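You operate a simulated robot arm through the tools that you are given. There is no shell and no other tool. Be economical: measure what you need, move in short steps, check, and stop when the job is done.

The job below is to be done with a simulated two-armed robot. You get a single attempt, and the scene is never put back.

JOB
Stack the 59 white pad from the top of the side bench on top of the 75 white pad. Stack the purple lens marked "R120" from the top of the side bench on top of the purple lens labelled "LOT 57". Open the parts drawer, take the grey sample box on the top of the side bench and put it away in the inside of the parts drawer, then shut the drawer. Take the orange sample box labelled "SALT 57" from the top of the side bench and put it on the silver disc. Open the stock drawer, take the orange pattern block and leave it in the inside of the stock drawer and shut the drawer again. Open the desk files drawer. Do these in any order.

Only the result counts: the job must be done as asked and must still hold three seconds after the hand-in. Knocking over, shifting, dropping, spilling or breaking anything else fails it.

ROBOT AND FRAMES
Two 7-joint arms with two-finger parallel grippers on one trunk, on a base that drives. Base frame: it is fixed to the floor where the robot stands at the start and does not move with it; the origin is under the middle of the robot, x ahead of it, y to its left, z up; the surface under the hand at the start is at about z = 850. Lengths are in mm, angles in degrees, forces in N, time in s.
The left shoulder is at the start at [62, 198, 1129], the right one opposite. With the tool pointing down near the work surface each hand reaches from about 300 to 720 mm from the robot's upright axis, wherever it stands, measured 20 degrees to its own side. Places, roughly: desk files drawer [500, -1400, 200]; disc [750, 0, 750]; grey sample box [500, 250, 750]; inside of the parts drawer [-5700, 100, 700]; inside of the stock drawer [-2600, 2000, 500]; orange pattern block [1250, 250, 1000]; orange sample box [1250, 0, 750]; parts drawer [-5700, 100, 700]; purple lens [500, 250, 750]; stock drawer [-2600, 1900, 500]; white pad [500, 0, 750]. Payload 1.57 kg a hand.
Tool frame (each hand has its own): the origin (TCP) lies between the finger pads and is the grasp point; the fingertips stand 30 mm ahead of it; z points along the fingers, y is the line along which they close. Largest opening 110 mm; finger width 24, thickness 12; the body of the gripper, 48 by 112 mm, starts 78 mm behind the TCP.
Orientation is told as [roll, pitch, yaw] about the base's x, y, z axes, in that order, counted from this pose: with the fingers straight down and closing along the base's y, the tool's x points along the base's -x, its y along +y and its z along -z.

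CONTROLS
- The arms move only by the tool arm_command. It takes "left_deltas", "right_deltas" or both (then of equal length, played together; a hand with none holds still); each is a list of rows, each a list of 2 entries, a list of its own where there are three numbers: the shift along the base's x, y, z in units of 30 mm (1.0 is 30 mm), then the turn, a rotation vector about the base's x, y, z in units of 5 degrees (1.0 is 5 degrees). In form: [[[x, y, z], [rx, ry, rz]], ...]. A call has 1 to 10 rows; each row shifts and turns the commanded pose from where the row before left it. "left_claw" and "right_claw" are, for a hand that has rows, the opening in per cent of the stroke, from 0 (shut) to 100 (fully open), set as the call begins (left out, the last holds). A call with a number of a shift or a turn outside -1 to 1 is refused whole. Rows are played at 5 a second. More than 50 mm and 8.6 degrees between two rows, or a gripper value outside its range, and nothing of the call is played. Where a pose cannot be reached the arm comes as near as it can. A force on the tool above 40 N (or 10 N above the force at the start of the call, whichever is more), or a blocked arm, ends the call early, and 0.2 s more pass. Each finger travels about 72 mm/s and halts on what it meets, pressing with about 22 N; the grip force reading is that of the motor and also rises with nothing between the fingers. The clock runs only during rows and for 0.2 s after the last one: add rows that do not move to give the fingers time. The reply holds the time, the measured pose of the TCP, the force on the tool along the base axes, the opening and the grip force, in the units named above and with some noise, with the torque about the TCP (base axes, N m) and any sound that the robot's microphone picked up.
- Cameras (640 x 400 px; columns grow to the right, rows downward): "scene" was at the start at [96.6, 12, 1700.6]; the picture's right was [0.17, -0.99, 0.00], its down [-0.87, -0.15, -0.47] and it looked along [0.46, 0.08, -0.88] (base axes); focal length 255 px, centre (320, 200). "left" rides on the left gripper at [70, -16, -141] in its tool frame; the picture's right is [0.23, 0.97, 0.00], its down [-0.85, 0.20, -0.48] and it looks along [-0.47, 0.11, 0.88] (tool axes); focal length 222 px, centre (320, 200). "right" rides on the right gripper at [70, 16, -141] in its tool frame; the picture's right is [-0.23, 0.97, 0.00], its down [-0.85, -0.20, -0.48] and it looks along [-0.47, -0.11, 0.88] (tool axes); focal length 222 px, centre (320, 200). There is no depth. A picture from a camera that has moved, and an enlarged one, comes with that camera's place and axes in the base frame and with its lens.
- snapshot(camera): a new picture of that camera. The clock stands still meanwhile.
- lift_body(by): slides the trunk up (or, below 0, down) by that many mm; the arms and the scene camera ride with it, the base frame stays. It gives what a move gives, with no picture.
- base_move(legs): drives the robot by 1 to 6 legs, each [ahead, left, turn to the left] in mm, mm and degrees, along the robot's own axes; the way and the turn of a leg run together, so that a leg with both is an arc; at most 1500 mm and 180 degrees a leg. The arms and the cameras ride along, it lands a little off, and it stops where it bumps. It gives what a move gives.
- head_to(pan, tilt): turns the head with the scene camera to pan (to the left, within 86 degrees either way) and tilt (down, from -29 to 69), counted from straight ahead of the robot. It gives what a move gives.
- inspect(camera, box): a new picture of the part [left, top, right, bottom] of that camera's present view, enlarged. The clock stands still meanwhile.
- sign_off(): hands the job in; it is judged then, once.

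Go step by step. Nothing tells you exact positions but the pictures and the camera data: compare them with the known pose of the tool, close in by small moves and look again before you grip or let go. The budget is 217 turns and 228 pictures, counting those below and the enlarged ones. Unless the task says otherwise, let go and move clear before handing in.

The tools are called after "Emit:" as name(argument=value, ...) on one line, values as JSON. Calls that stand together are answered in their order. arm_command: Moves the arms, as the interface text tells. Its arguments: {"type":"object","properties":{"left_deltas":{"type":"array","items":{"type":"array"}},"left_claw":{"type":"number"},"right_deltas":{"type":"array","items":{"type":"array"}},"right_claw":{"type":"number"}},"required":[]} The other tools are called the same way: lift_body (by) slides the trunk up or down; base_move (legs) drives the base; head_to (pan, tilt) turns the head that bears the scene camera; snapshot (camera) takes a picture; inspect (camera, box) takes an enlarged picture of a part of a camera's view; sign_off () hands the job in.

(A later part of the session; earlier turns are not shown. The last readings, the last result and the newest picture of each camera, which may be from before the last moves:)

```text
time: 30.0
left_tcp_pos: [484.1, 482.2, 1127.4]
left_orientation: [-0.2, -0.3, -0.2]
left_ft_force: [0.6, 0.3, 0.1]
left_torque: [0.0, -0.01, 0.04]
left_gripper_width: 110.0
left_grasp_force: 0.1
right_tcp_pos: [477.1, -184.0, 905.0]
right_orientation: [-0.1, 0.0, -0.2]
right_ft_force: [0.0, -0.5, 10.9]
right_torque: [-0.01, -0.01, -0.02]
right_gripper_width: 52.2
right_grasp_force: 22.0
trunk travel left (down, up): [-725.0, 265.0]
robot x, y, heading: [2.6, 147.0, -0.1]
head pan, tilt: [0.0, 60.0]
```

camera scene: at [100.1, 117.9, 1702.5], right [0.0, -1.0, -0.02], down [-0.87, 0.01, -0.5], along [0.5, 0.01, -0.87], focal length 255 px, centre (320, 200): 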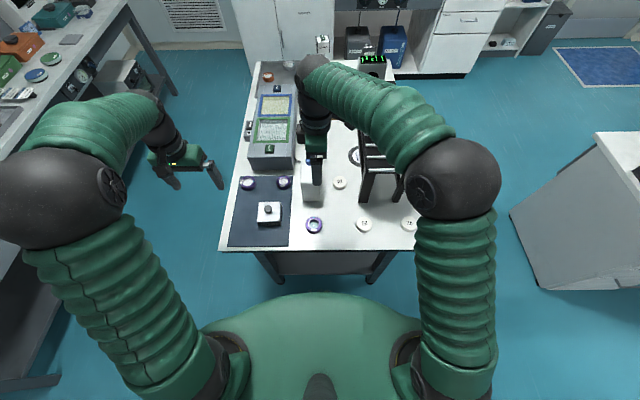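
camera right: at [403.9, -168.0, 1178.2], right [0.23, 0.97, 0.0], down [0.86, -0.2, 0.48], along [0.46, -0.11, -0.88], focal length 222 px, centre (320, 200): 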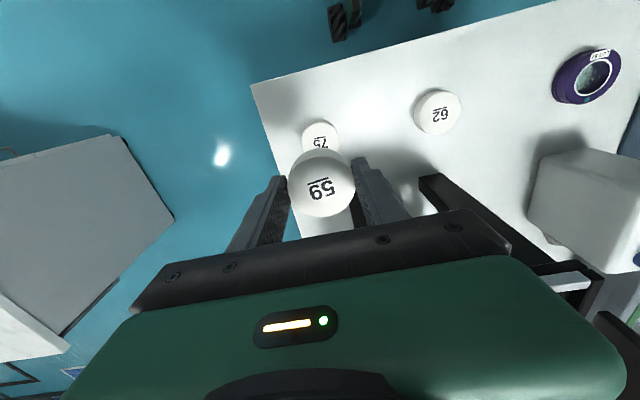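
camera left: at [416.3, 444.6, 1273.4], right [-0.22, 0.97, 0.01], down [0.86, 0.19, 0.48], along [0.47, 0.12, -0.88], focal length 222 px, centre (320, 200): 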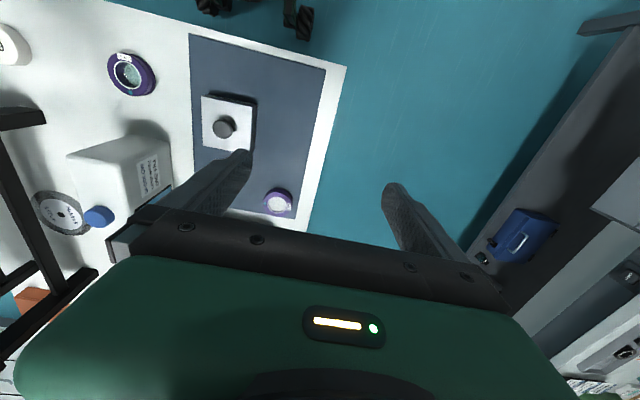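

Contact made (10.9 N upward). I release and rise.

Emit:
arm_command(right_deltas=[[[0, 0, 0.03], [0, 0, 0]], [[0, 0, 0], [0, 0, 0]], [[0, 0, 0], [0, 0, 0]]], right_claw=65)

Emit:
arm_command(right_deltas=[[[0, 0, 0.5], [0, 0, 0]], [[0, 0, 1], [0, 0, 0]], [[0, 0, 1], [0, 0, 0]], [[0, 0, 1], [0, 0, 0]], [[0, 0, 1], [0, 0, 0]], [[0, 0, 1], [0, 0, 0]], [[0, 0, 1], [0, 0, 0]], [[0, 0, 1], [0, 0, 0]]])

Emit:
inspect(camera="scene", box=[380, 180, 460, 260])

Emit:
inspect(camera="right", box=[240, 40, 400, 200])

Emit:
snapshot(camera="left")

```text
time: 30.8
left_tcp_pos: [486.3, 479.8, 1126.7]
left_orientation: [-0.2, 0.0, -0.3]
left_ft_force: [-0.2, -0.2, -0.1]
left_torque: [0.0, 0.04, 0.02]
left_gripper_width: 109.8
left_grasp_force: 0.0
right_tcp_pos: [476.2, -184.2, 905.0]
right_orientation: [-0.1, 0.3, -0.3]
right_ft_force: [0.0, -0.1, -0.7]
right_torque: [0.02, -0.01, 0.01]
right_gripper_width: 71.9
right_grasp_force: 0.1
trunk travel left (down, up): [-725.0, 265.0]
robot x, y, heading: [0.5, 148.2, -0.2]
head pan, tilt: [0.0, 60.0]
```

```text
time: 32.6
left_tcp_pos: [484.2, 481.2, 1126.7]
left_orientation: [-0.1, -0.2, -0.2]
left_ft_force: [0.8, 0.1, 1.3]
left_torque: [0.0, 0.02, 0.01]
left_gripper_width: 110.1
left_grasp_force: 0.0
right_tcp_pos: [475.3, -184.6, 1131.8]
right_orientation: [0.0, 0.1, -0.1]
right_ft_force: [-0.4, 0.2, 0.0]
right_torque: [0.01, 0.0, -0.02]
right_gripper_width: 71.7
right_grasp_force: 0.2
trunk travel left (down, up): [-725.0, 265.0]
robot x, y, heading: [-4.7, 146.5, 0.0]
head pan, tilt: [0.0, 60.0]
```

```text
5.00 times, centred on (420, 220) of scene
camera zoom: at [98.9, 147.6, 1702.8], right [0.0, -1.0, 0.0], down [-0.87, 0.0, -0.5], along [0.5, 0.0, -0.87], focal length 1276 px, centre (-180, 100)
```

zoom: 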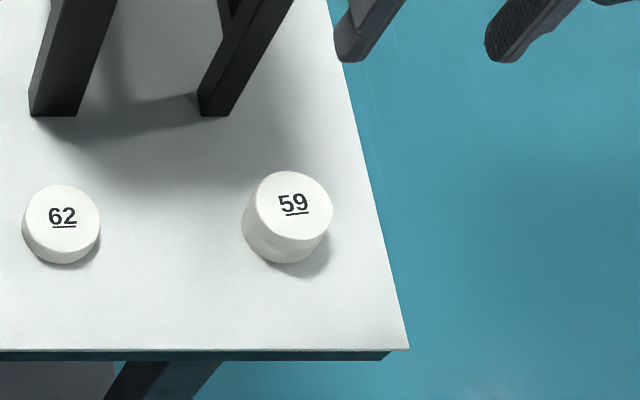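

```text
2.50 times, centred on (320, 120) of right
camera zoom: at [404.7, -167.7, 1273.3], right [0.23, 0.97, 0.0], down [0.86, -0.2, 0.48], along [0.46, -0.11, -0.88], focal length 555 px, centre (320, 400)
```

zoom: 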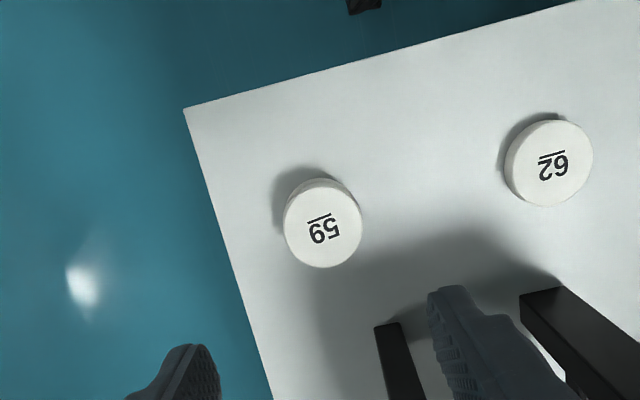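

```text
191 pictures are left
camera left: at [413.9, 466.5, 1268.7], right [-0.22, 0.97, 0.0], down [0.85, 0.2, 0.48], along [0.47, 0.1, -0.88], focal length 222 px, centre (320, 200)
```

left: 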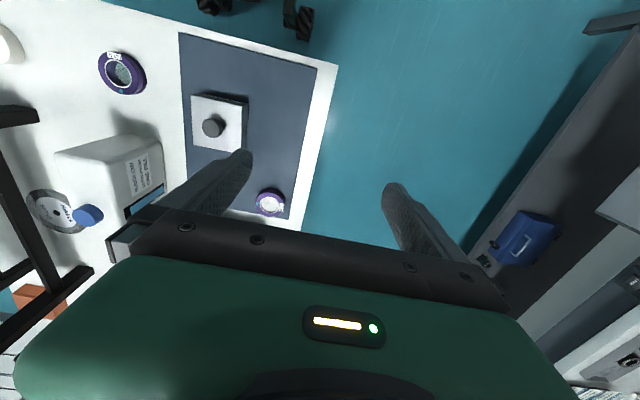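

Pad stack is fine. Next the left hand goes above R120 at about (658, 416).

Emit:
arm_command(left_deltas=[[[1, -0.3, 0], [0, 0, 0]], [[1, -0.3, 0], [0, 0, 0]], [[1, -0.3, 0], [0, 0, 0]], [[1, -0.3, 0], [0, 0, 0]], [[1, -0.4, 0], [0, 0, 0]], [[0.7, -0.4, -0.5], [0, 0, 0]], [[0, 0, -1], [0, 0, 0]], [[0, 0, -1], [0, 0, 0]], [[0, 0, -0.5], [0, 0, 0]], [[0, 0, 0], [0, 0, 0]]], left_claw=85)

Emit:
snapshot(camera="left")

Emit:
snapshot(camera="scene")

```text
time: 34.8
left_tcp_pos: [658.8, 422.9, 1035.7]
left_orientation: [-0.3, -0.1, -0.2]
left_ft_force: [0.0, -0.7, 0.1]
left_torque: [-0.03, 0.01, -0.04]
left_gripper_width: 93.4
left_grasp_force: 0.0
right_tcp_pos: [475.6, -185.8, 1131.3]
right_orientation: [-0.1, 0.3, -0.1]
right_ft_force: [0.2, -0.3, -0.2]
right_torque: [0.03, 0.03, -0.01]
right_gripper_width: 71.5
right_grasp_force: 0.1
trunk travel left (down, up): [-725.0, 265.0]
robot x, y, heading: [0.8, 147.6, -0.3]
head pan, tilt: [0.0, 60.0]
```

```text
190 pictures are left
camera left: at [587.2, 407.0, 1176.9], right [-0.22, 0.97, 0.0], down [0.85, 0.2, 0.48], along [0.47, 0.1, -0.88], focal length 222 px, centre (320, 200)
```

left: 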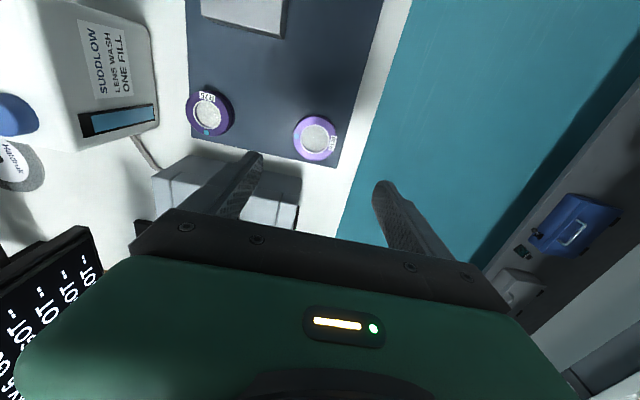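

```text
189 pictures are left
camera scene: at [100.7, 146.7, 1702.7], right [0.0, -1.0, 0.0], down [-0.87, 0.0, -0.5], along [0.5, 0.0, -0.87], focal length 255 px, centre (320, 200)
```

scene: 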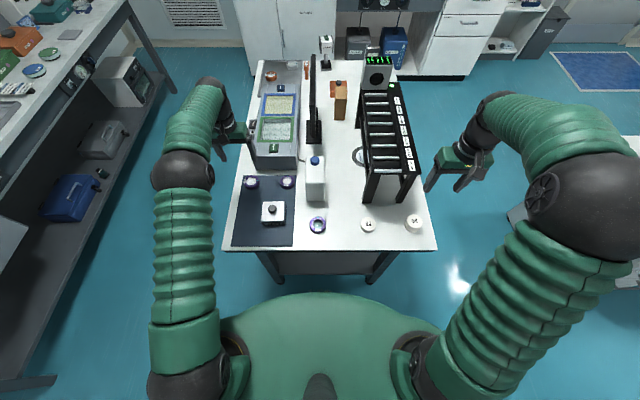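

R120 is at (660, 413). I centre and descend in steps.

Emit:
arm_command(left_deltas=[[[0.04, -0.33, -0.5], [0, 0, 0]], [[0, 0, -1], [0, 0, 0]], [[0, 0, -1], [0, 0, 0]], [[0, 0, -1], [0, 0, 0]], [[0, 0, -0.5], [0, 0, 0]], [[0, 0, 0], [0, 0, 0]]])

Emit:
snapshot(camera="left")

```text
time: 36.2
left_tcp_pos: [657.8, 409.7, 916.6]
left_orientation: [-0.2, -0.2, -0.2]
left_ft_force: [-0.5, -0.3, 1.2]
left_torque: [0.0, -0.02, 0.02]
left_gripper_width: 93.4
left_grasp_force: 0.1
right_tcp_pos: [475.5, -184.6, 1131.7]
right_orientation: [-0.1, 0.2, -0.2]
right_ft_force: [-0.5, -0.1, 0.2]
right_torque: [-0.02, -0.02, -0.03]
right_gripper_width: 71.3
right_grasp_force: 0.1
trunk travel left (down, up): [-725.0, 265.0]
robot x, y, heading: [0.5, 150.3, 0.1]
head pan, tilt: [0.0, 60.0]
```

```text
188 pictures are left
camera left: at [587.1, 395.3, 1057.6], right [-0.22, 0.97, 0.0], down [0.85, 0.2, 0.48], along [0.47, 0.1, -0.88], focal length 222 px, centre (320, 200)
```

left: 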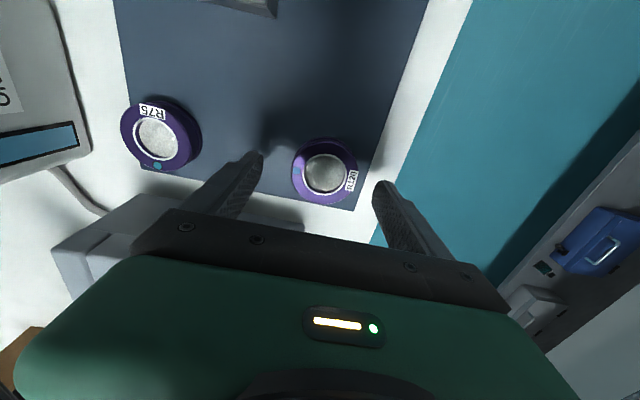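

Emit:
arm_command(left_deltas=[[[0, 0.14, -0.5], [0, 0, 0]], [[0, 0, -0.5], [0, 0, 0]], [[0, 0, 0], [0, 0, 0]]])

Emit:
arm_command(left_deltas=[[[0, 0, 0], [0, 0, 0]], [[0, 0, 0], [0, 0, 0]], [[0, 0, 0], [0, 0, 0]], [[0, 0, 0], [0, 0, 0]]], left_claw=0)

Emit:
snapshot(camera="left")

```text
time: 37.0
left_tcp_pos: [657.1, 413.4, 886.2]
left_orientation: [-0.3, -0.1, -0.1]
left_ft_force: [-0.3, 0.1, -0.7]
left_torque: [0.0, 0.04, 0.01]
left_gripper_width: 93.4
left_grasp_force: 0.0
right_tcp_pos: [475.2, -185.1, 1131.3]
right_orientation: [-0.2, 0.2, -0.2]
right_ft_force: [0.6, -0.1, -0.3]
right_torque: [0.03, 0.01, 0.04]
right_gripper_width: 71.6
right_grasp_force: 0.1
trunk travel left (down, up): [-725.0, 265.0]
robot x, y, heading: [0.2, 147.8, 0.1]
head pan, tilt: [0.0, 60.0]
```

```text
time: 38.0
left_tcp_pos: [658.6, 415.8, 886.8]
left_orientation: [-0.2, -0.1, -0.2]
left_ft_force: [-0.1, 0.7, 0.3]
left_torque: [0.05, -0.02, 0.04]
left_gripper_width: 58.7
left_grasp_force: 22.1
right_tcp_pos: [475.3, -184.8, 1130.0]
right_orientation: [-0.1, 0.3, -0.2]
right_ft_force: [-1.3, 0.4, 0.3]
right_torque: [-0.04, -0.01, -0.04]
right_gripper_width: 71.8
right_grasp_force: 0.1
trunk travel left (down, up): [-725.0, 265.0]
robot x, y, heading: [-2.0, 147.9, 0.2]
head pan, tilt: [0.0, 60.0]
```

```text
187 pictures are left
camera left: at [587.3, 399.7, 1027.5], right [-0.22, 0.97, 0.0], down [0.85, 0.2, 0.48], along [0.47, 0.1, -0.88], focal length 222 px, centre (320, 200)
```

left: 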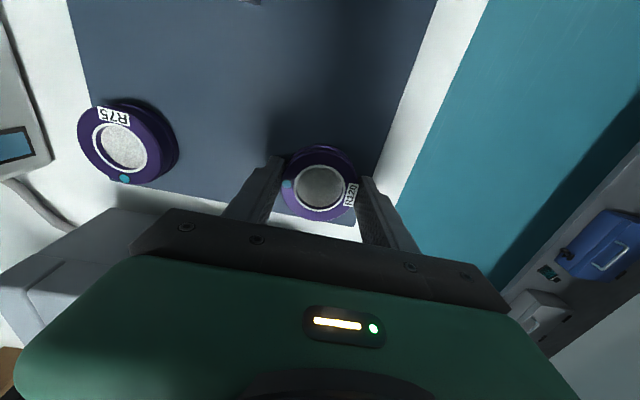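

Held. Lift and carry over to LOT 57.

Emit:
arm_command(left_deltas=[[[0, 0, 1], [0, 0, 0]], [[0, 0, 1], [0, 0, 0]], [[0, 0, 1], [0, 0, 0]], [[0, 0, 1], [0, 0, 0]], [[0, 0, 1], [0, 0, 0]], [[-1, -0.5, 0], [0, 0, 0]], [[-1, -0.5, 0], [0, 0, 0]], [[-1, -0.7, 0], [0, 0, 0]], [[-1, -1, 0], [0, 0, 0]], [[-1, -1, 0], [0, 0, 0]]])

Emit:
arm_command(left_deltas=[[[-1, -1, 0], [0, 0, 0]], [[0, -1, 0], [0, 0, 0]], [[0, -1, 0], [0, 0, 0]], [[0, -1, 0], [0, 0, 0]], [[0, -1, 0], [0, 0, 0]], [[0, 0, 0], [0, 0, 0]]])

Emit:
snapshot(camera="left")

Emit:
inspect(camera="scene", box=[240, 150, 400, 270])

```text
time: 40.2
left_tcp_pos: [506.5, 301.2, 1039.0]
left_orientation: [-0.1, -0.2, -0.1]
left_ft_force: [-0.1, 0.1, -1.1]
left_torque: [0.01, 0.0, 0.02]
left_gripper_width: 58.8
left_grasp_force: 22.2
right_tcp_pos: [474.1, -186.7, 1130.7]
right_orientation: [0.0, 0.1, -0.1]
right_ft_force: [-1.7, -0.5, 0.4]
right_torque: [-0.02, 0.02, 0.0]
right_gripper_width: 71.5
right_grasp_force: 0.1
trunk travel left (down, up): [-725.0, 265.0]
robot x, y, heading: [-1.1, 145.5, 0.1]
head pan, tilt: [0.0, 60.0]
```

```text
time: 41.6
left_tcp_pos: [479.6, 152.7, 1036.9]
left_orientation: [-0.1, -0.1, -0.2]
left_ft_force: [-1.0, -0.9, -1.1]
left_torque: [-0.01, -0.01, -0.01]
left_gripper_width: 58.4
left_grasp_force: 22.1
right_tcp_pos: [478.5, -185.1, 1130.2]
right_orientation: [0.0, 0.2, -0.2]
right_ft_force: [-0.2, -0.5, -0.8]
right_torque: [-0.02, 0.01, 0.0]
right_gripper_width: 71.4
right_grasp_force: 0.1
trunk travel left (down, up): [-725.0, 265.0]
robot x, y, heading: [0.0, 142.8, -0.4]
head pan, tilt: [0.0, 60.0]
```

```text
186 pictures are left
camera left: at [408.7, 138.1, 1179.1], right [-0.22, 0.97, 0.0], down [0.85, 0.2, 0.48], along [0.47, 0.11, -0.88], focal length 222 px, centre (320, 200)
```

left: 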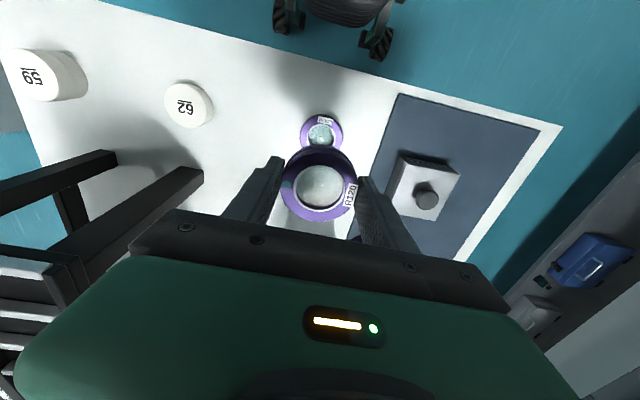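

```text
3.33 times, centred on (320, 210) of scene
camera zoom: at [101.0, 144.7, 1702.7], right [0.0, -1.0, 0.0], down [-0.87, 0.0, -0.5], along [0.5, 0.0, -0.87], focal length 851 px, centre (320, 167)
```

zoom: 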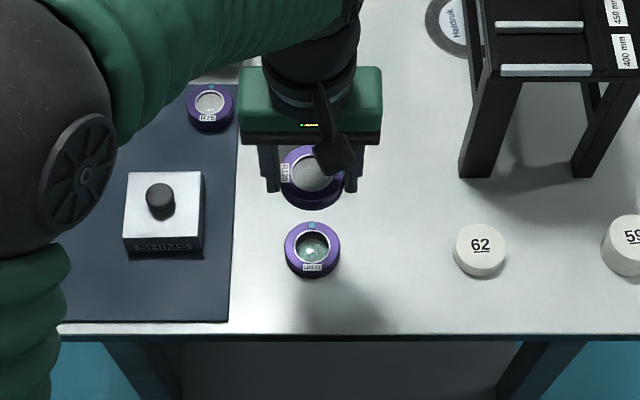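

LOT 57 appears at about (476, 154). I adjust slightly and lower.

Emit:
arm_command(left_deltas=[[[-0.1, 0.04, -0.8], [0, 0, 0]], [[0, 0, -1], [0, 0, 0]], [[0, 0, -1], [0, 0, 0]], [[0, 0, -0.6], [0, 0, 0]], [[0, 0, 0], [0, 0, 0]]])

Emit:
inspect(camera="left", box=[240, 90, 400, 250])

Emit:
inspect(camera="scene", box=[290, 190, 350, 250])

```text
time: 42.8
left_tcp_pos: [474.5, 157.0, 935.4]
left_orientation: [0.0, 0.0, -0.2]
left_ft_force: [-0.3, -0.6, -0.6]
left_torque: [-0.01, -0.02, -0.02]
left_gripper_width: 58.6
left_grasp_force: 21.7
right_tcp_pos: [475.5, -186.2, 1130.3]
right_orientation: [-0.1, 0.2, -0.3]
right_ft_force: [0.2, 0.8, -0.2]
right_torque: [0.04, -0.04, -0.04]
right_gripper_width: 71.3
right_grasp_force: 0.1
trunk travel left (down, up): [-725.0, 265.0]
robot x, y, heading: [-0.3, 145.9, -0.2]
head pan, tilt: [0.0, 60.0]
```

```text
2.50 times, centred on (320, 170) of left
camera zoom: at [403.4, 141.4, 1076.1], right [-0.22, 0.97, 0.0], down [0.85, 0.2, 0.48], along [0.47, 0.11, -0.88], focal length 555 px, centre (320, 275)
```

zoom: 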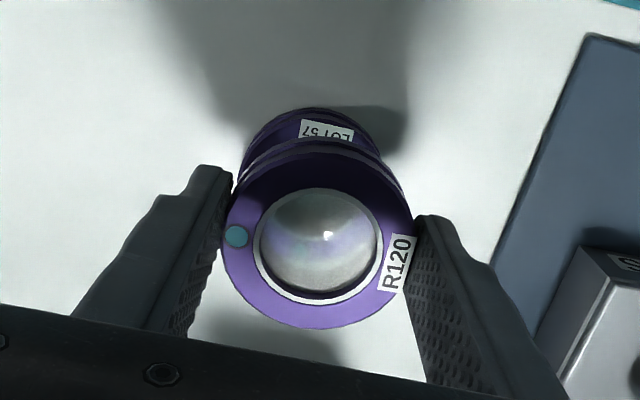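

```text
6.67 times, centred on (320, 220) of scene
camera zoom: at [100.5, 144.9, 1702.7], right [0.0, -1.0, 0.0], down [-0.87, 0.0, -0.5], along [0.5, 0.0, -0.87], focal length 1702 px, centre (320, 67)
```

zoom: 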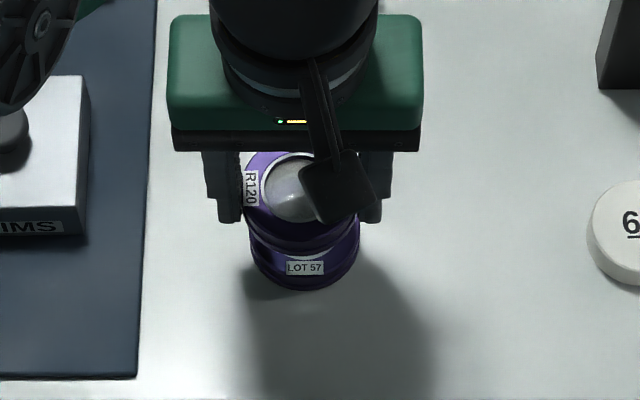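

Aligned within ~2 mm. Small correction and further down.

Emit:
arm_command(left_deltas=[[[0.06, -0.04, -0.4], [0, 0, 0]], [[0, 0, -0.25], [0, 0, 0]], [[0, 0, 0], [0, 0, 0]]])

Emit:
inspect(camera="left", box=[240, 90, 400, 250])

Emit:
inspect(camera="scene", box=[290, 190, 350, 250])

```text
time: 43.6
left_tcp_pos: [476.0, 153.5, 913.9]
left_orientation: [-0.2, -0.1, -0.2]
left_ft_force: [0.6, 0.0, -1.6]
left_torque: [0.01, -0.03, -0.02]
left_gripper_width: 58.7
left_grasp_force: 22.3
right_tcp_pos: [475.4, -186.0, 1131.4]
right_orientation: [0.0, 0.1, -0.2]
right_ft_force: [-0.5, -0.1, -0.5]
right_torque: [0.0, -0.02, -0.02]
right_gripper_width: 71.4
right_grasp_force: 0.0
trunk travel left (down, up): [-725.0, 265.0]
robot x, y, heading: [-1.5, 146.2, -0.2]
head pan, tilt: [0.0, 60.0]
```

```text
2.50 times, centred on (320, 170) of left
camera zoom: at [404.9, 138.9, 1057.0], right [-0.22, 0.97, 0.0], down [0.85, 0.2, 0.48], along [0.47, 0.11, -0.88], focal length 555 px, centre (320, 275)
```

zoom: 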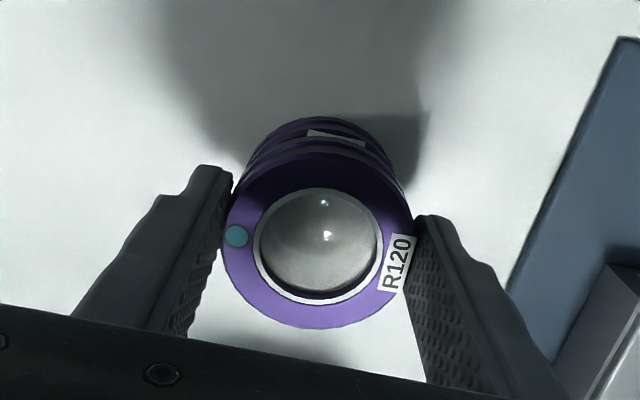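

```text
6.67 times, centred on (320, 220) of scene
camera zoom: at [100.1, 144.9, 1702.8], right [0.0, -1.0, 0.0], down [-0.87, 0.0, -0.5], along [0.5, 0.0, -0.87], focal length 1702 px, centre (320, 67)
```

zoom: 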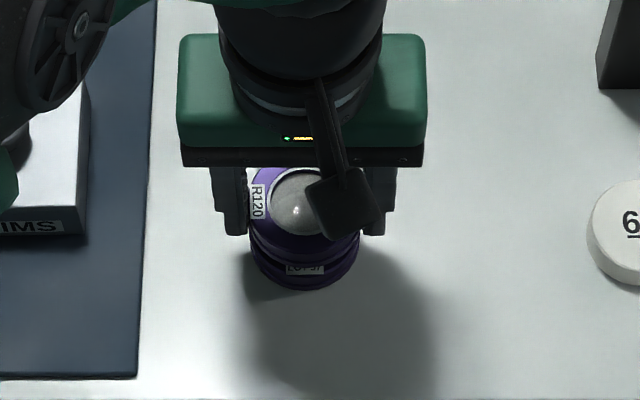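

Emit:
arm_command(left_deltas=[[[0, 0.02, -0.1], [0, 0, 0]], [[0, 0, -0.08], [0, 0, 0]], [[0, 0, 0], [0, 0, 0]]])

Emit:
arm_command(left_deltas=[[[0, 0, -0.06], [0, 0, 0]], [[0, 0, 0], [0, 0, 0]]])

Emit:
inspect(camera="scene", box=[290, 190, 350, 250])

```text
time: 44.4
left_tcp_pos: [476.0, 153.2, 909.8]
left_orientation: [-0.1, -0.1, -0.1]
left_ft_force: [0.8, -0.6, -1.1]
left_torque: [0.01, 0.0, 0.03]
left_gripper_width: 58.7
left_grasp_force: 21.9
right_tcp_pos: [476.4, -186.3, 1130.4]
right_orientation: [0.0, 0.2, -0.2]
right_ft_force: [1.1, 0.3, 0.5]
right_torque: [0.0, 0.01, 0.01]
right_gripper_width: 71.5
right_grasp_force: 0.0
trunk travel left (down, up): [-725.0, 265.0]
robot x, y, heading: [-1.3, 144.9, -0.1]
head pan, tilt: [0.0, 60.0]
```

```text
time: 45.0
left_tcp_pos: [476.8, 153.9, 908.3]
left_orientation: [-0.1, 0.0, -0.2]
left_ft_force: [0.8, 1.2, -0.7]
left_torque: [-0.01, 0.0, 0.04]
left_gripper_width: 58.7
left_grasp_force: 22.3
right_tcp_pos: [477.2, -186.1, 1130.9]
right_orientation: [0.1, 0.3, -0.2]
right_ft_force: [-0.3, -0.3, -0.1]
right_torque: [0.02, 0.01, 0.0]
right_gripper_width: 71.6
right_grasp_force: 0.0
trunk travel left (down, up): [-725.0, 265.0]
robot x, y, heading: [1.7, 145.7, 0.1]
head pan, tilt: [0.0, 60.0]
```

```text
6.67 times, centred on (320, 220) of scene
camera zoom: at [100.6, 144.9, 1702.7], right [0.0, -1.0, 0.0], down [-0.87, 0.0, -0.5], along [0.5, 0.0, -0.87], focal length 1702 px, centre (320, 67)
```

zoom: 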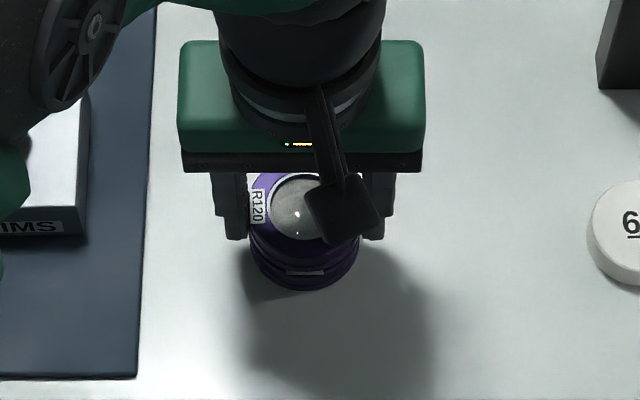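

Still a small gap. Lower step by step.

Emit:
arm_command(left_deltas=[[[0, 0, -0.08], [0, 0, 0]], [[0, 0, 0], [0, 0, 0]]])

Emit:
arm_command(left_deltas=[[[0, 0, -0.05], [0, 0, 0]], [[0, 0, 0], [0, 0, 0]]])

```text
time: 45.6
left_tcp_pos: [475.7, 153.6, 905.9]
left_orientation: [-0.1, -0.1, -0.2]
left_ft_force: [-0.2, 0.8, -0.8]
left_torque: [-0.04, 0.0, 0.0]
left_gripper_width: 58.8
left_grasp_force: 22.2
right_tcp_pos: [475.4, -186.4, 1130.5]
right_orientation: [0.0, 0.3, -0.2]
right_ft_force: [-0.3, -0.5, -0.3]
right_torque: [0.03, 0.0, 0.0]
right_gripper_width: 71.6
right_grasp_force: 0.1
trunk travel left (down, up): [-725.0, 265.0]
robot x, y, heading: [4.5, 144.0, 0.3]
head pan, tilt: [0.0, 60.0]
```

```text
time: 46.2
left_tcp_pos: [475.5, 152.9, 905.6]
left_orientation: [-0.1, -0.1, -0.2]
left_ft_force: [0.6, -0.1, -1.4]
left_torque: [0.0, -0.02, 0.02]
left_gripper_width: 58.9
left_grasp_force: 21.9
right_tcp_pos: [476.1, -186.0, 1130.9]
right_orientation: [0.1, 0.3, -0.2]
right_ft_force: [-0.7, 0.1, -0.6]
right_torque: [-0.01, 0.01, -0.01]
right_gripper_width: 71.5
right_grasp_force: 0.1
trunk travel left (down, up): [-725.0, 265.0]
robot x, y, heading: [-0.6, 142.9, -0.5]
head pan, tilt: [0.0, 60.0]
```

Emit:
arm_command(left_deltas=[[[0, 0, -0.06], [0, 0, 0]], [[0, 0, 0], [0, 0, 0]]])

Emit:
inspect(camera="scene", box=[290, 190, 350, 250])

```text
time: 46.8
left_tcp_pos: [475.1, 152.1, 903.4]
left_orientation: [-0.1, 0.0, -0.2]
left_ft_force: [-0.1, -0.8, -1.6]
left_torque: [0.01, -0.01, -0.01]
left_gripper_width: 58.8
left_grasp_force: 22.2
right_tcp_pos: [476.6, -185.8, 1130.6]
right_orientation: [0.0, 0.2, -0.2]
right_ft_force: [-1.4, 0.1, 0.1]
right_torque: [-0.03, 0.0, -0.06]
right_gripper_width: 71.4
right_grasp_force: 0.0
trunk travel left (down, up): [-725.0, 265.0]
robot x, y, heading: [-2.1, 149.7, -0.1]
head pan, tilt: [0.0, 60.0]
```

```text
6.67 times, centred on (320, 220) of scene
camera zoom: at [100.6, 144.8, 1702.7], right [0.0, -1.0, 0.0], down [-0.87, 0.0, -0.5], along [0.5, 0.0, -0.87], focal length 1702 px, centre (320, 67)
```

zoom: 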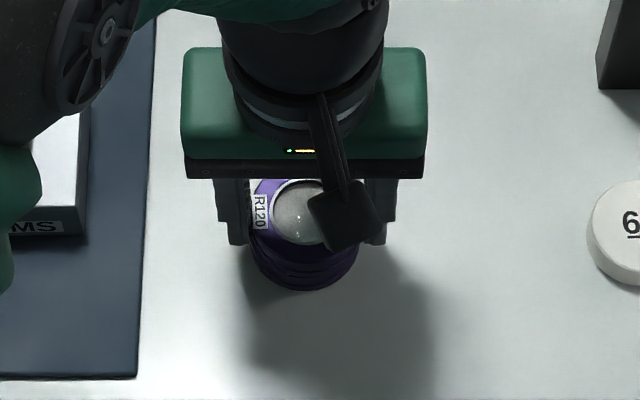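

Emit:
arm_command(left_deltas=[[[0, 0.02, -0.06], [0, 0, 0]], [[0, 0, 0], [0, 0, 0]]])

Emit:
arm_command(left_deltas=[[[0, 0, -0.05], [0, 0, 0]], [[0, 0, 0], [0, 0, 0]]])

```text
time: 47.4
left_tcp_pos: [475.9, 154.1, 901.2]
left_orientation: [-0.1, -0.1, -0.3]
left_ft_force: [0.0, 0.4, -0.7]
left_torque: [-0.04, -0.01, 0.03]
left_gripper_width: 58.7
left_grasp_force: 21.8
right_tcp_pos: [475.4, -185.5, 1131.4]
right_orientation: [-0.1, 0.1, -0.2]
right_ft_force: [-0.3, 1.4, -0.3]
right_torque: [0.01, 0.0, 0.0]
right_gripper_width: 71.5
right_grasp_force: 0.1
trunk travel left (down, up): [-725.0, 265.0]
robot x, y, heading: [5.2, 146.6, -0.0]
head pan, tilt: [0.0, 60.0]
```

```text
time: 48.0
left_tcp_pos: [475.6, 153.5, 900.0]
left_orientation: [-0.2, -0.2, -0.2]
left_ft_force: [-1.0, 0.6, 9.1]
left_torque: [0.09, 0.05, 0.0]
left_gripper_width: 58.7
left_grasp_force: 21.9
right_tcp_pos: [474.9, -185.9, 1131.4]
right_orientation: [0.1, 0.1, -0.2]
right_ft_force: [-0.1, 0.4, -1.5]
right_torque: [-0.02, 0.0, -0.01]
right_gripper_width: 71.4
right_grasp_force: 0.0
trunk travel left (down, up): [-725.0, 265.0]
robot x, y, heading: [2.0, 150.2, -0.1]
head pan, tilt: [0.0, 60.0]
```

Contact at 9 N. Release and rise.

Emit:
arm_command(left_deltas=[[[0, 0, 0.03], [0, 0, 0]], [[0, 0, 0], [0, 0, 0]], [[0, 0, 0], [0, 0, 0]]], left_claw=72)

Emit:
arm_command(left_deltas=[[[0, 0, 0.5], [0, 0, 0]], [[0, 0, 1], [0, 0, 0]], [[0, 0, 1], [0, 0, 0]], [[0, 0, 1], [0, 0, 0]], [[0, 0, 1], [0, 0, 0]], [[0, 0.5, 1], [0, 0, 0]], [[0, 1, 0], [0, 0, 0]], [[0, 1, 0], [0, 0, 0]], [[0, 1, 0], [0, 0, 0]]])

Emit:
inspect(camera="scene", box=[250, 170, 350, 250])

Emit:
snapshot(camera="left")

```text
time: 48.8
left_tcp_pos: [476.5, 153.7, 899.8]
left_orientation: [-0.1, 0.0, -0.2]
left_ft_force: [-1.1, -0.2, -0.3]
left_torque: [-0.03, 0.0, 0.01]
left_gripper_width: 79.2
left_grasp_force: 0.1
right_tcp_pos: [476.2, -185.4, 1130.4]
right_orientation: [0.1, 0.3, -0.1]
right_ft_force: [1.2, -0.2, 1.0]
right_torque: [0.0, 0.0, 0.01]
right_gripper_width: 71.6
right_grasp_force: 0.1
trunk travel left (down, up): [-725.0, 265.0]
robot x, y, heading: [2.1, 144.7, -0.2]
head pan, tilt: [0.0, 60.0]
```

```text
time: 50.8
left_tcp_pos: [477.0, 261.3, 1064.1]
left_orientation: [-0.2, -0.2, -0.1]
left_ft_force: [1.0, 1.1, -1.1]
left_torque: [0.01, -0.03, 0.02]
left_gripper_width: 79.1
left_grasp_force: 0.0
right_tcp_pos: [475.6, -183.8, 1131.3]
right_orientation: [-0.1, 0.2, -0.2]
right_ft_force: [-0.2, -0.3, -0.6]
right_torque: [-0.01, -0.02, 0.0]
right_gripper_width: 71.5
right_grasp_force: 0.0
trunk travel left (down, up): [-725.0, 265.0]
robot x, y, heading: [1.0, 146.0, -0.0]
head pan, tilt: [0.0, 60.0]
```

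```text
5.00 times, centred on (300, 210) of scene
camera zoom: at [99.8, 147.2, 1702.8], right [0.0, -1.0, 0.0], down [-0.87, 0.0, -0.5], along [0.5, 0.0, -0.87], focal length 1276 px, centre (420, 150)
```

zoom: 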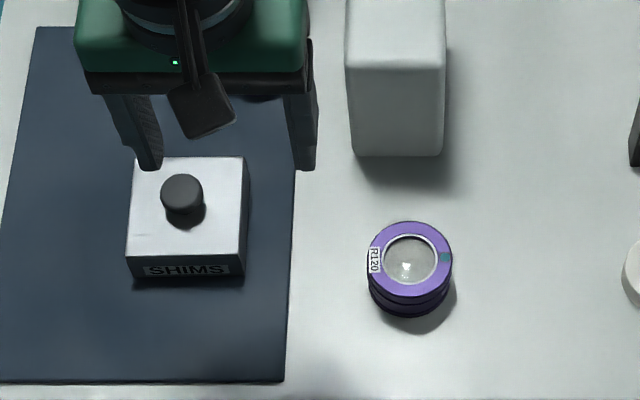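

```text
177 pictures are left
camera left: at [406.0, 246.3, 1205.7], right [-0.22, 0.97, 0.0], down [0.85, 0.2, 0.48], along [0.47, 0.1, -0.88], focal length 222 px, centre (320, 200)
```

left: 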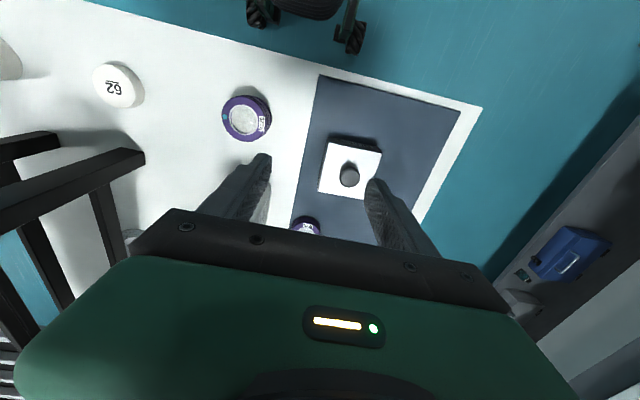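

Both stacks are good. Next is the orange box; I need to understand the disc, rack and clutter geometry, so I raise the right hand over the gap to look down the bench.

Emit:
arm_command(right_deltas=[[[0, 1, 0.8], [0, 0, 0]], [[0, 1, 0.8], [0, 0, 0]], [[0, 1, 0.8], [0, 0, 0]], [[0, 1, 0.5], [0, 0, 0]], [[0, 1, 0.5], [0, 0, 0]], [[0.8, 1, 0], [0, 0, 0]], [[0.8, 1, 0], [0, 0, 0]], [[0.8, 0.5, 0], [0, 0, 0]], [[0.8, 0, 0], [0, 0, 0]], [[0.8, 0, 0], [0, 0, 0]]])

Emit:
snapshot(camera="right")

Emit:
head_to(pan=-8, tilt=45)

Emit:
inspect(camera="scene", box=[220, 80, 420, 220])

```text
time: 53.0
left_tcp_pos: [477.9, 260.6, 1063.0]
left_orientation: [-0.2, 0.0, -0.2]
left_ft_force: [0.4, -0.9, 0.0]
left_torque: [0.0, 0.0, 0.0]
left_gripper_width: 79.3
left_grasp_force: 0.1
right_tcp_pos: [599.2, 39.3, 1230.5]
right_orientation: [-0.1, 0.3, -0.2]
right_ft_force: [-0.1, 0.2, 0.1]
right_torque: [0.0, -0.02, 0.01]
right_gripper_width: 71.6
right_grasp_force: 0.0
trunk travel left (down, up): [-725.0, 265.0]
robot x, y, heading: [0.6, 148.4, -0.0]
head pan, tilt: [0.0, 60.0]
```

```text
176 pictures are left
camera right: at [529.4, 56.4, 1372.3], right [0.23, 0.97, 0.0], down [0.86, -0.2, 0.47], along [0.46, -0.11, -0.88], focal length 222 px, centre (320, 200)
```

right: 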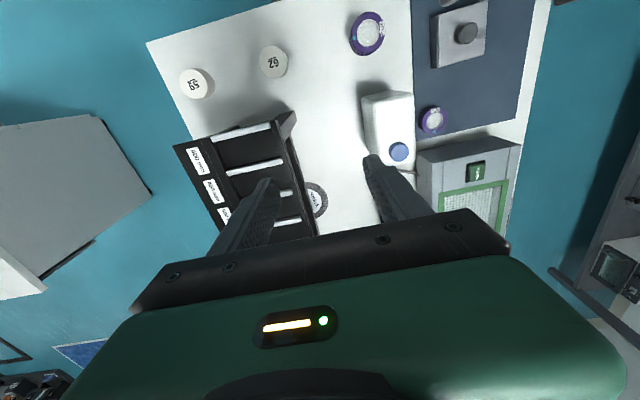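

```text
time: 53.7
left_tcp_pos: [476.0, 260.0, 1064.6]
left_orientation: [-0.2, -0.2, -0.2]
left_ft_force: [0.4, -1.0, 0.7]
left_torque: [-0.01, 0.05, 0.01]
left_gripper_width: 79.1
left_grasp_force: 0.1
right_tcp_pos: [597.2, 39.0, 1231.9]
right_orientation: [-0.1, 0.3, -0.2]
right_ft_force: [-1.2, -0.1, 0.0]
right_torque: [-0.02, 0.0, -0.05]
right_gripper_width: 71.6
right_grasp_force: 0.1
trunk travel left (down, up): [-725.0, 265.0]
robot x, y, heading: [-0.7, 147.3, 0.0]
head pan, tilt: [-8.0, 45.0]
```

```text
2.86 times, centred on (320, 150) of scene
camera zoom: at [114.8, 135.6, 1722.1], right [-0.14, -0.99, 0.0], down [-0.7, 0.1, -0.7], along [0.7, -0.1, -0.71], focal length 729 px, centre (320, 343)
```

zoom: 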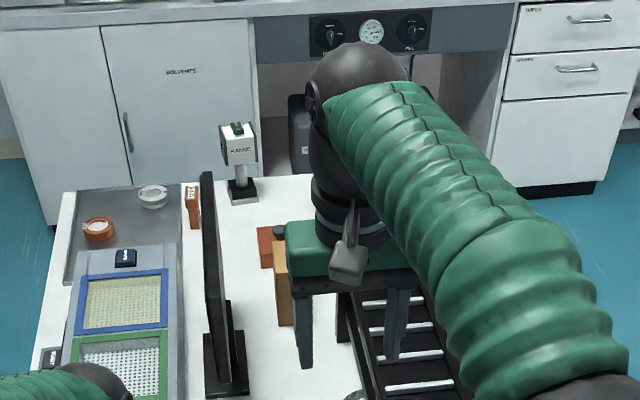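

The disc seems to lie partly beneath the rack, so I need precise geometry. I move the left hand back to its side vantage and zoom in on the disc.

Emit:
arm_command(left_deltas=[[[0, 1, 0.5], [0, 0, 0]], [[0, 1, 0.5], [0, 0, 0]], [[0, 1, 0.5], [0, 0, 0]], [[0, 1, 0.5], [0, 0, 0]], [[0, 1, 0], [0, 0, 0]], [[0.5, 1, 0], [0, 0, 0]], [[0.5, 1, 0], [0, 0, 0]], [[0.5, 0.5, 0], [0, 0, 0]], [[0, 0, 0], [0, 0, 0]]])

Emit:
inspect(camera="left", box=[0, 130, 160, 290])

Emit:
inspect(camera="right", box=[160, 90, 360, 260])

```text
time: 55.7
left_tcp_pos: [520.7, 486.4, 1126.0]
left_orientation: [-0.3, -0.3, -0.2]
left_ft_force: [-0.6, -0.7, -0.4]
left_torque: [-0.01, 0.01, 0.02]
left_gripper_width: 79.3
left_grasp_force: 0.1
right_tcp_pos: [595.7, 40.4, 1232.1]
right_orientation: [-0.2, 0.2, -0.1]
right_ft_force: [-0.3, 0.2, -0.3]
right_torque: [0.01, 0.0, 0.02]
right_gripper_width: 71.3
right_grasp_force: 0.1
trunk travel left (down, up): [-725.0, 265.0]
robot x, y, heading: [0.9, 146.1, -0.2]
head pan, tilt: [-8.0, 45.0]
```

```text
2.50 times, centred on (80, 210) of left
camera zoom: at [450.4, 471.0, 1267.5], right [-0.22, 0.97, 0.0], down [0.85, 0.2, 0.48], along [0.47, 0.1, -0.88], focal length 555 px, centre (920, 175)
```

zoom: 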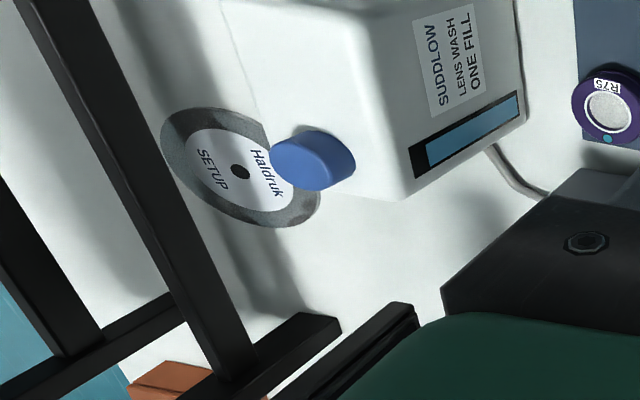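

```text
2.35 times, centred on (260, 175) of right
camera zoom: at [526.7, 57.6, 1373.6], right [0.23, 0.97, 0.0], down [0.86, -0.2, 0.48], along [0.46, -0.11, -0.88], focal length 523 px, centre (461, 259)
```

zoom: 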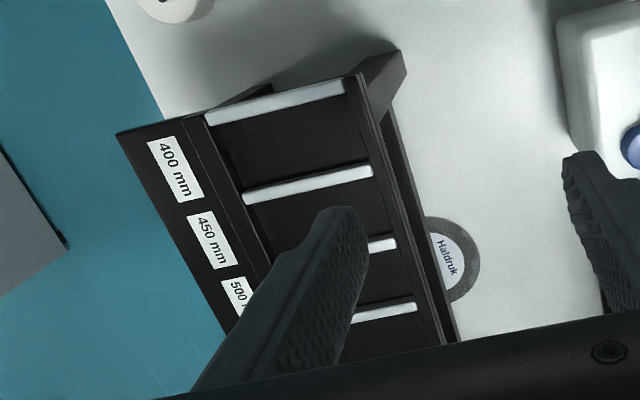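

The disc (centre ≈(796,-43)) lies partly under the rack side; I'll deal with that when I hold the box. The orange box (≈(1191,53)) and the pattern block (≈(1365,216)) are reachable from the far end, so I fold the arms and drive round the right side.

Emit:
arm_command(right_deltas=[[[-1, -0.5, 0], [0, 0, 0]], [[-1, -0.5, 0], [0, 0, 0]], [[-1, -0.5, 0], [0, 0, 0]], [[-1, -0.5, 0], [0, 0, 0]], [[-1, -0.5, 0], [0, 0, 0]], [[-1, -0.5, 0], [0, 0, 0]], [[-1, 0, 0], [0, 0, 0]]], left_deltas=[[[-1, -0.5, 0.5], [0, 0, 0]], [[-1, -0.5, 0.5], [0, 0, 0]], [[-1, -0.5, 0.5], [0, 0, 0]], [[-1, -0.5, 0.5], [0, 0, 0]], [[-0.5, -0.5, 0.5], [0, 0, 0]], [[0, -0.5, 0.5], [0, 0, 0]], [[0, 0, 0], [0, 0, 0]]])

Emit:
base_move(legs=[[-150, 0, 0], [0, -820, 0], [1000, 0, 0]])

Emit:
head_to(pan=40, tilt=45)

Emit:
snapshot(camera="scene")

```text
time: 57.3
left_tcp_pos: [384.3, 396.3, 1217.0]
left_orientation: [-0.2, -0.2, -0.2]
left_ft_force: [-1.1, -0.2, -0.4]
left_torque: [0.03, -0.04, 0.0]
left_gripper_width: 79.3
left_grasp_force: 0.0
right_tcp_pos: [383.4, -51.4, 1232.8]
right_orientation: [-0.1, 0.1, -0.3]
right_ft_force: [-0.2, -0.3, -0.4]
right_torque: [-0.04, -0.02, 0.02]
right_gripper_width: 71.5
right_grasp_force: 0.1
trunk travel left (down, up): [-725.0, 265.0]
robot x, y, heading: [-1.7, 145.6, 0.0]
head pan, tilt: [-8.0, 45.0]
```

```text
time: 67.5
left_tcp_pos: [1233.4, -404.7, 1216.2]
left_orientation: [-0.2, -0.2, 1.3]
left_ft_force: [-0.7, -0.1, -0.7]
left_torque: [0.02, -0.02, 0.02]
left_gripper_width: 79.3
left_grasp_force: 0.0
right_tcp_pos: [1248.2, -850.7, 1232.8]
right_orientation: [0.0, 0.2, 1.3]
right_ft_force: [0.5, 0.9, 0.7]
right_torque: [0.04, 0.0, 0.0]
right_gripper_width: 71.4
right_grasp_force: 0.1
trunk travel left (down, up): [-725.0, 265.0]
robot x, y, heading: [855.4, -662.3, 1.4]
head pan, tilt: [-8.0, 45.0]
```

```text
time: 68.7
left_tcp_pos: [1233.7, -404.5, 1215.9]
left_orientation: [-0.2, -0.1, 1.3]
left_ft_force: [-0.4, 0.0, -0.4]
left_torque: [-0.01, 0.01, -0.03]
left_gripper_width: 79.2
left_grasp_force: 0.0
right_tcp_pos: [1248.3, -850.8, 1232.2]
right_orientation: [-0.1, 0.1, 1.3]
right_ft_force: [0.0, 0.0, 0.0]
right_torque: [-0.01, 0.0, 0.02]
right_gripper_width: 71.2
right_grasp_force: 0.1
trunk travel left (down, up): [-725.0, 265.0]
robot x, y, heading: [857.9, -664.6, 1.7]
head pan, tilt: [40.0, 45.0]
```

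```text
172 pictures are left
camera scene: at [948.5, -608.3, 1722.3], right [0.66, -0.75, 0.0], down [-0.53, -0.47, -0.71], along [0.53, 0.47, -0.71], focal length 255 px, centre (320, 200)
```

scene: 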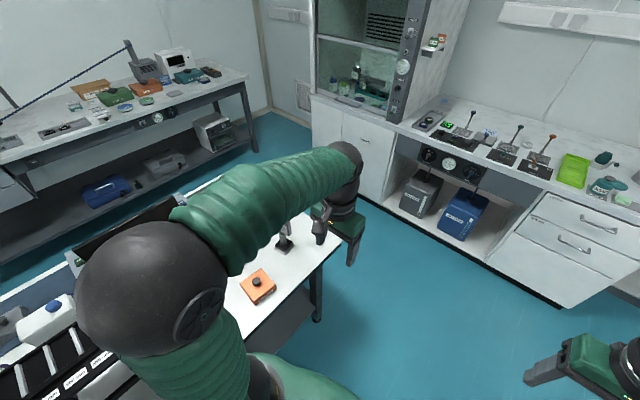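

Clear way. I continue past the far end, turn round and come in facing the bench's far end.

Emit:
base_move(legs=[[1120, 0, 0], [0, 0, 178.5], [0, -760, 0]])

Emit:
head_to(pan=0, tilt=50)

Emit:
snapshot(camera="scene")

```text
time: 85.4
left_tcp_pos: [1608.1, -122.1, 1215.6]
left_orientation: [-0.3, -0.1, 177.7]
left_ft_force: [-0.9, -0.8, 0.4]
left_torque: [-0.01, 0.01, -0.02]
left_gripper_width: 79.0
left_grasp_force: 0.0
right_tcp_pos: [1622.6, 323.0, 1233.6]
right_orientation: [-0.1, 0.2, 177.9]
right_ft_force: [-0.7, -0.3, -0.5]
right_torque: [0.0, -0.03, 0.01]
right_gripper_width: 71.7
right_grasp_force: 0.0
trunk travel left (down, up): [-725.0, 265.0]
robot x, y, heading: [2002.1, 115.2, 178.2]
head pan, tilt: [40.0, 45.0]
```

```text
time: 86.5
left_tcp_pos: [1607.4, -118.9, 1217.2]
left_orientation: [-0.2, -0.1, 177.7]
left_ft_force: [0.2, 0.1, -0.5]
left_torque: [-0.03, 0.01, -0.02]
left_gripper_width: 78.9
left_grasp_force: 0.0
right_tcp_pos: [1621.1, 327.3, 1232.4]
right_orientation: [-0.1, 0.0, 177.8]
right_ft_force: [-0.1, 0.1, -0.5]
right_torque: [-0.02, -0.03, 0.0]
right_gripper_width: 71.5
right_grasp_force: 0.1
trunk travel left (down, up): [-725.0, 265.0]
robot x, y, heading: [2002.1, 116.2, 178.3]
head pan, tilt: [0.0, 50.0]
```

```text
171 pictures are left
camera scene: at [1892.0, 118.0, 1715.4], right [0.04, 1.0, 0.0], down [0.77, -0.03, -0.64], along [-0.64, 0.02, -0.77], focal length 255 px, centre (320, 200)
```

scene: 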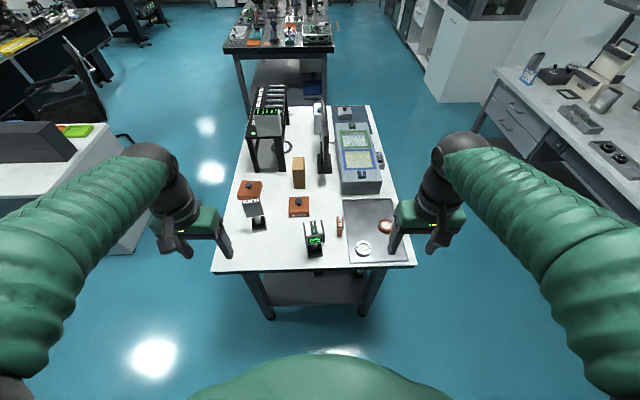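

Two orange boxes are visible here; I zoom to read labels.

Emit:
inspect(camera="scene", box=[225, 165, 345, 265])

Emit:
inspect(camera="scene", box=[320, 190, 410, 265])

Emit:
inspect(camera="scene", box=[240, 80, 340, 180])

Emit:
snapshot(camera="left")

Emit:
snapshot(camera="right")

```text
4.00 times, centred on (285, 215) of scene
camera zoom: at [1892.0, 118.0, 1715.4], right [0.04, 1.0, 0.0], down [0.77, -0.03, -0.64], along [-0.64, 0.02, -0.77], focal length 1021 px, centre (460, 140)
```

zoom: 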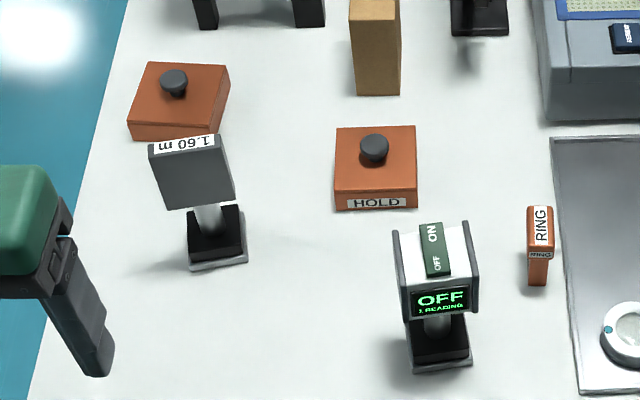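

```text
5.33 times, centred on (365, 228) of scene
camera zoom: at [1892.0, 118.0, 1715.4], right [0.04, 1.0, 0.0], down [0.77, -0.03, -0.64], along [-0.64, 0.02, -0.77], focal length 1362 px, centre (80, 53)
```

zoom: 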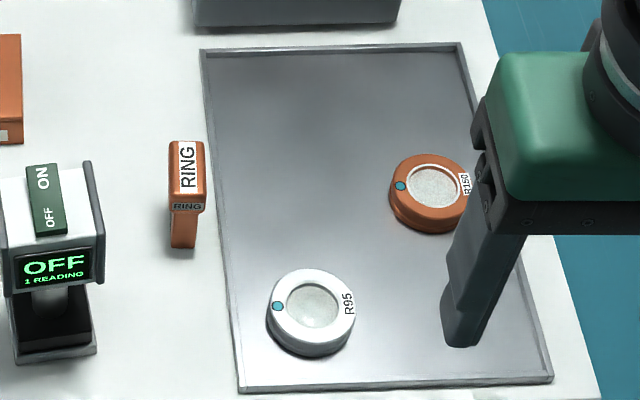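

```text
4.00 times, centred on (290, 130) of scene
camera zoom: at [1892.0, 118.0, 1715.4], right [0.04, 1.0, 0.0], down [0.77, -0.03, -0.64], along [-0.64, 0.02, -0.77], focal length 1021 px, centre (440, 480)
```

zoom: 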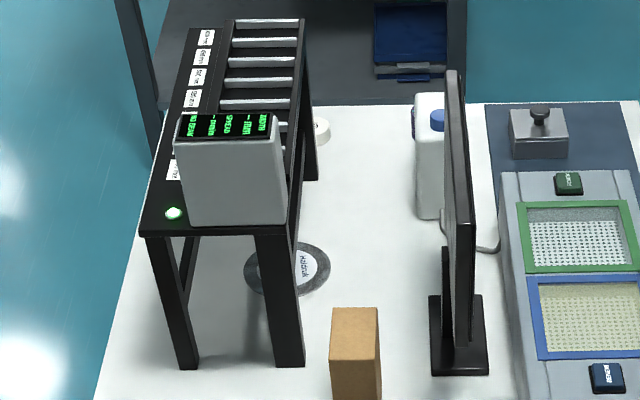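

```text
167 pictures are left
camera left: at [1679.1, -106.0, 1357.6], right [0.19, -0.98, 0.0], down [-0.86, -0.17, 0.48], along [-0.47, -0.09, -0.88], focal length 222 px, centre (320, 200)
```

left: 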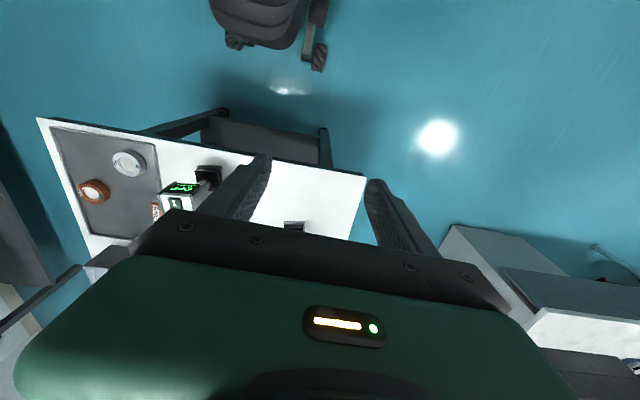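

```text
166 pictures are left
camera right: at [1690.4, 307.8, 1373.9], right [-0.26, -0.96, 0.0], down [-0.85, 0.23, 0.48], along [-0.46, 0.13, -0.88], focal length 222 px, centre (320, 200)
```

right: 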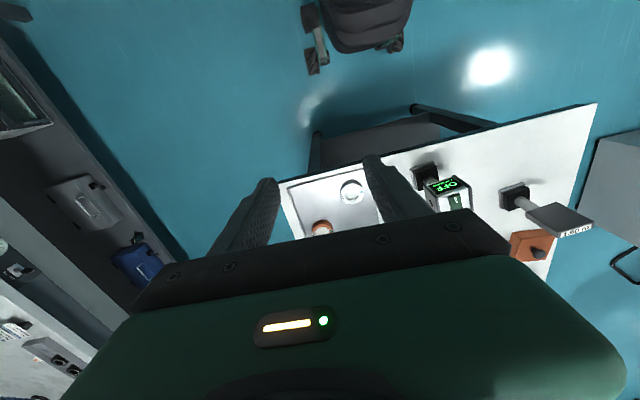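

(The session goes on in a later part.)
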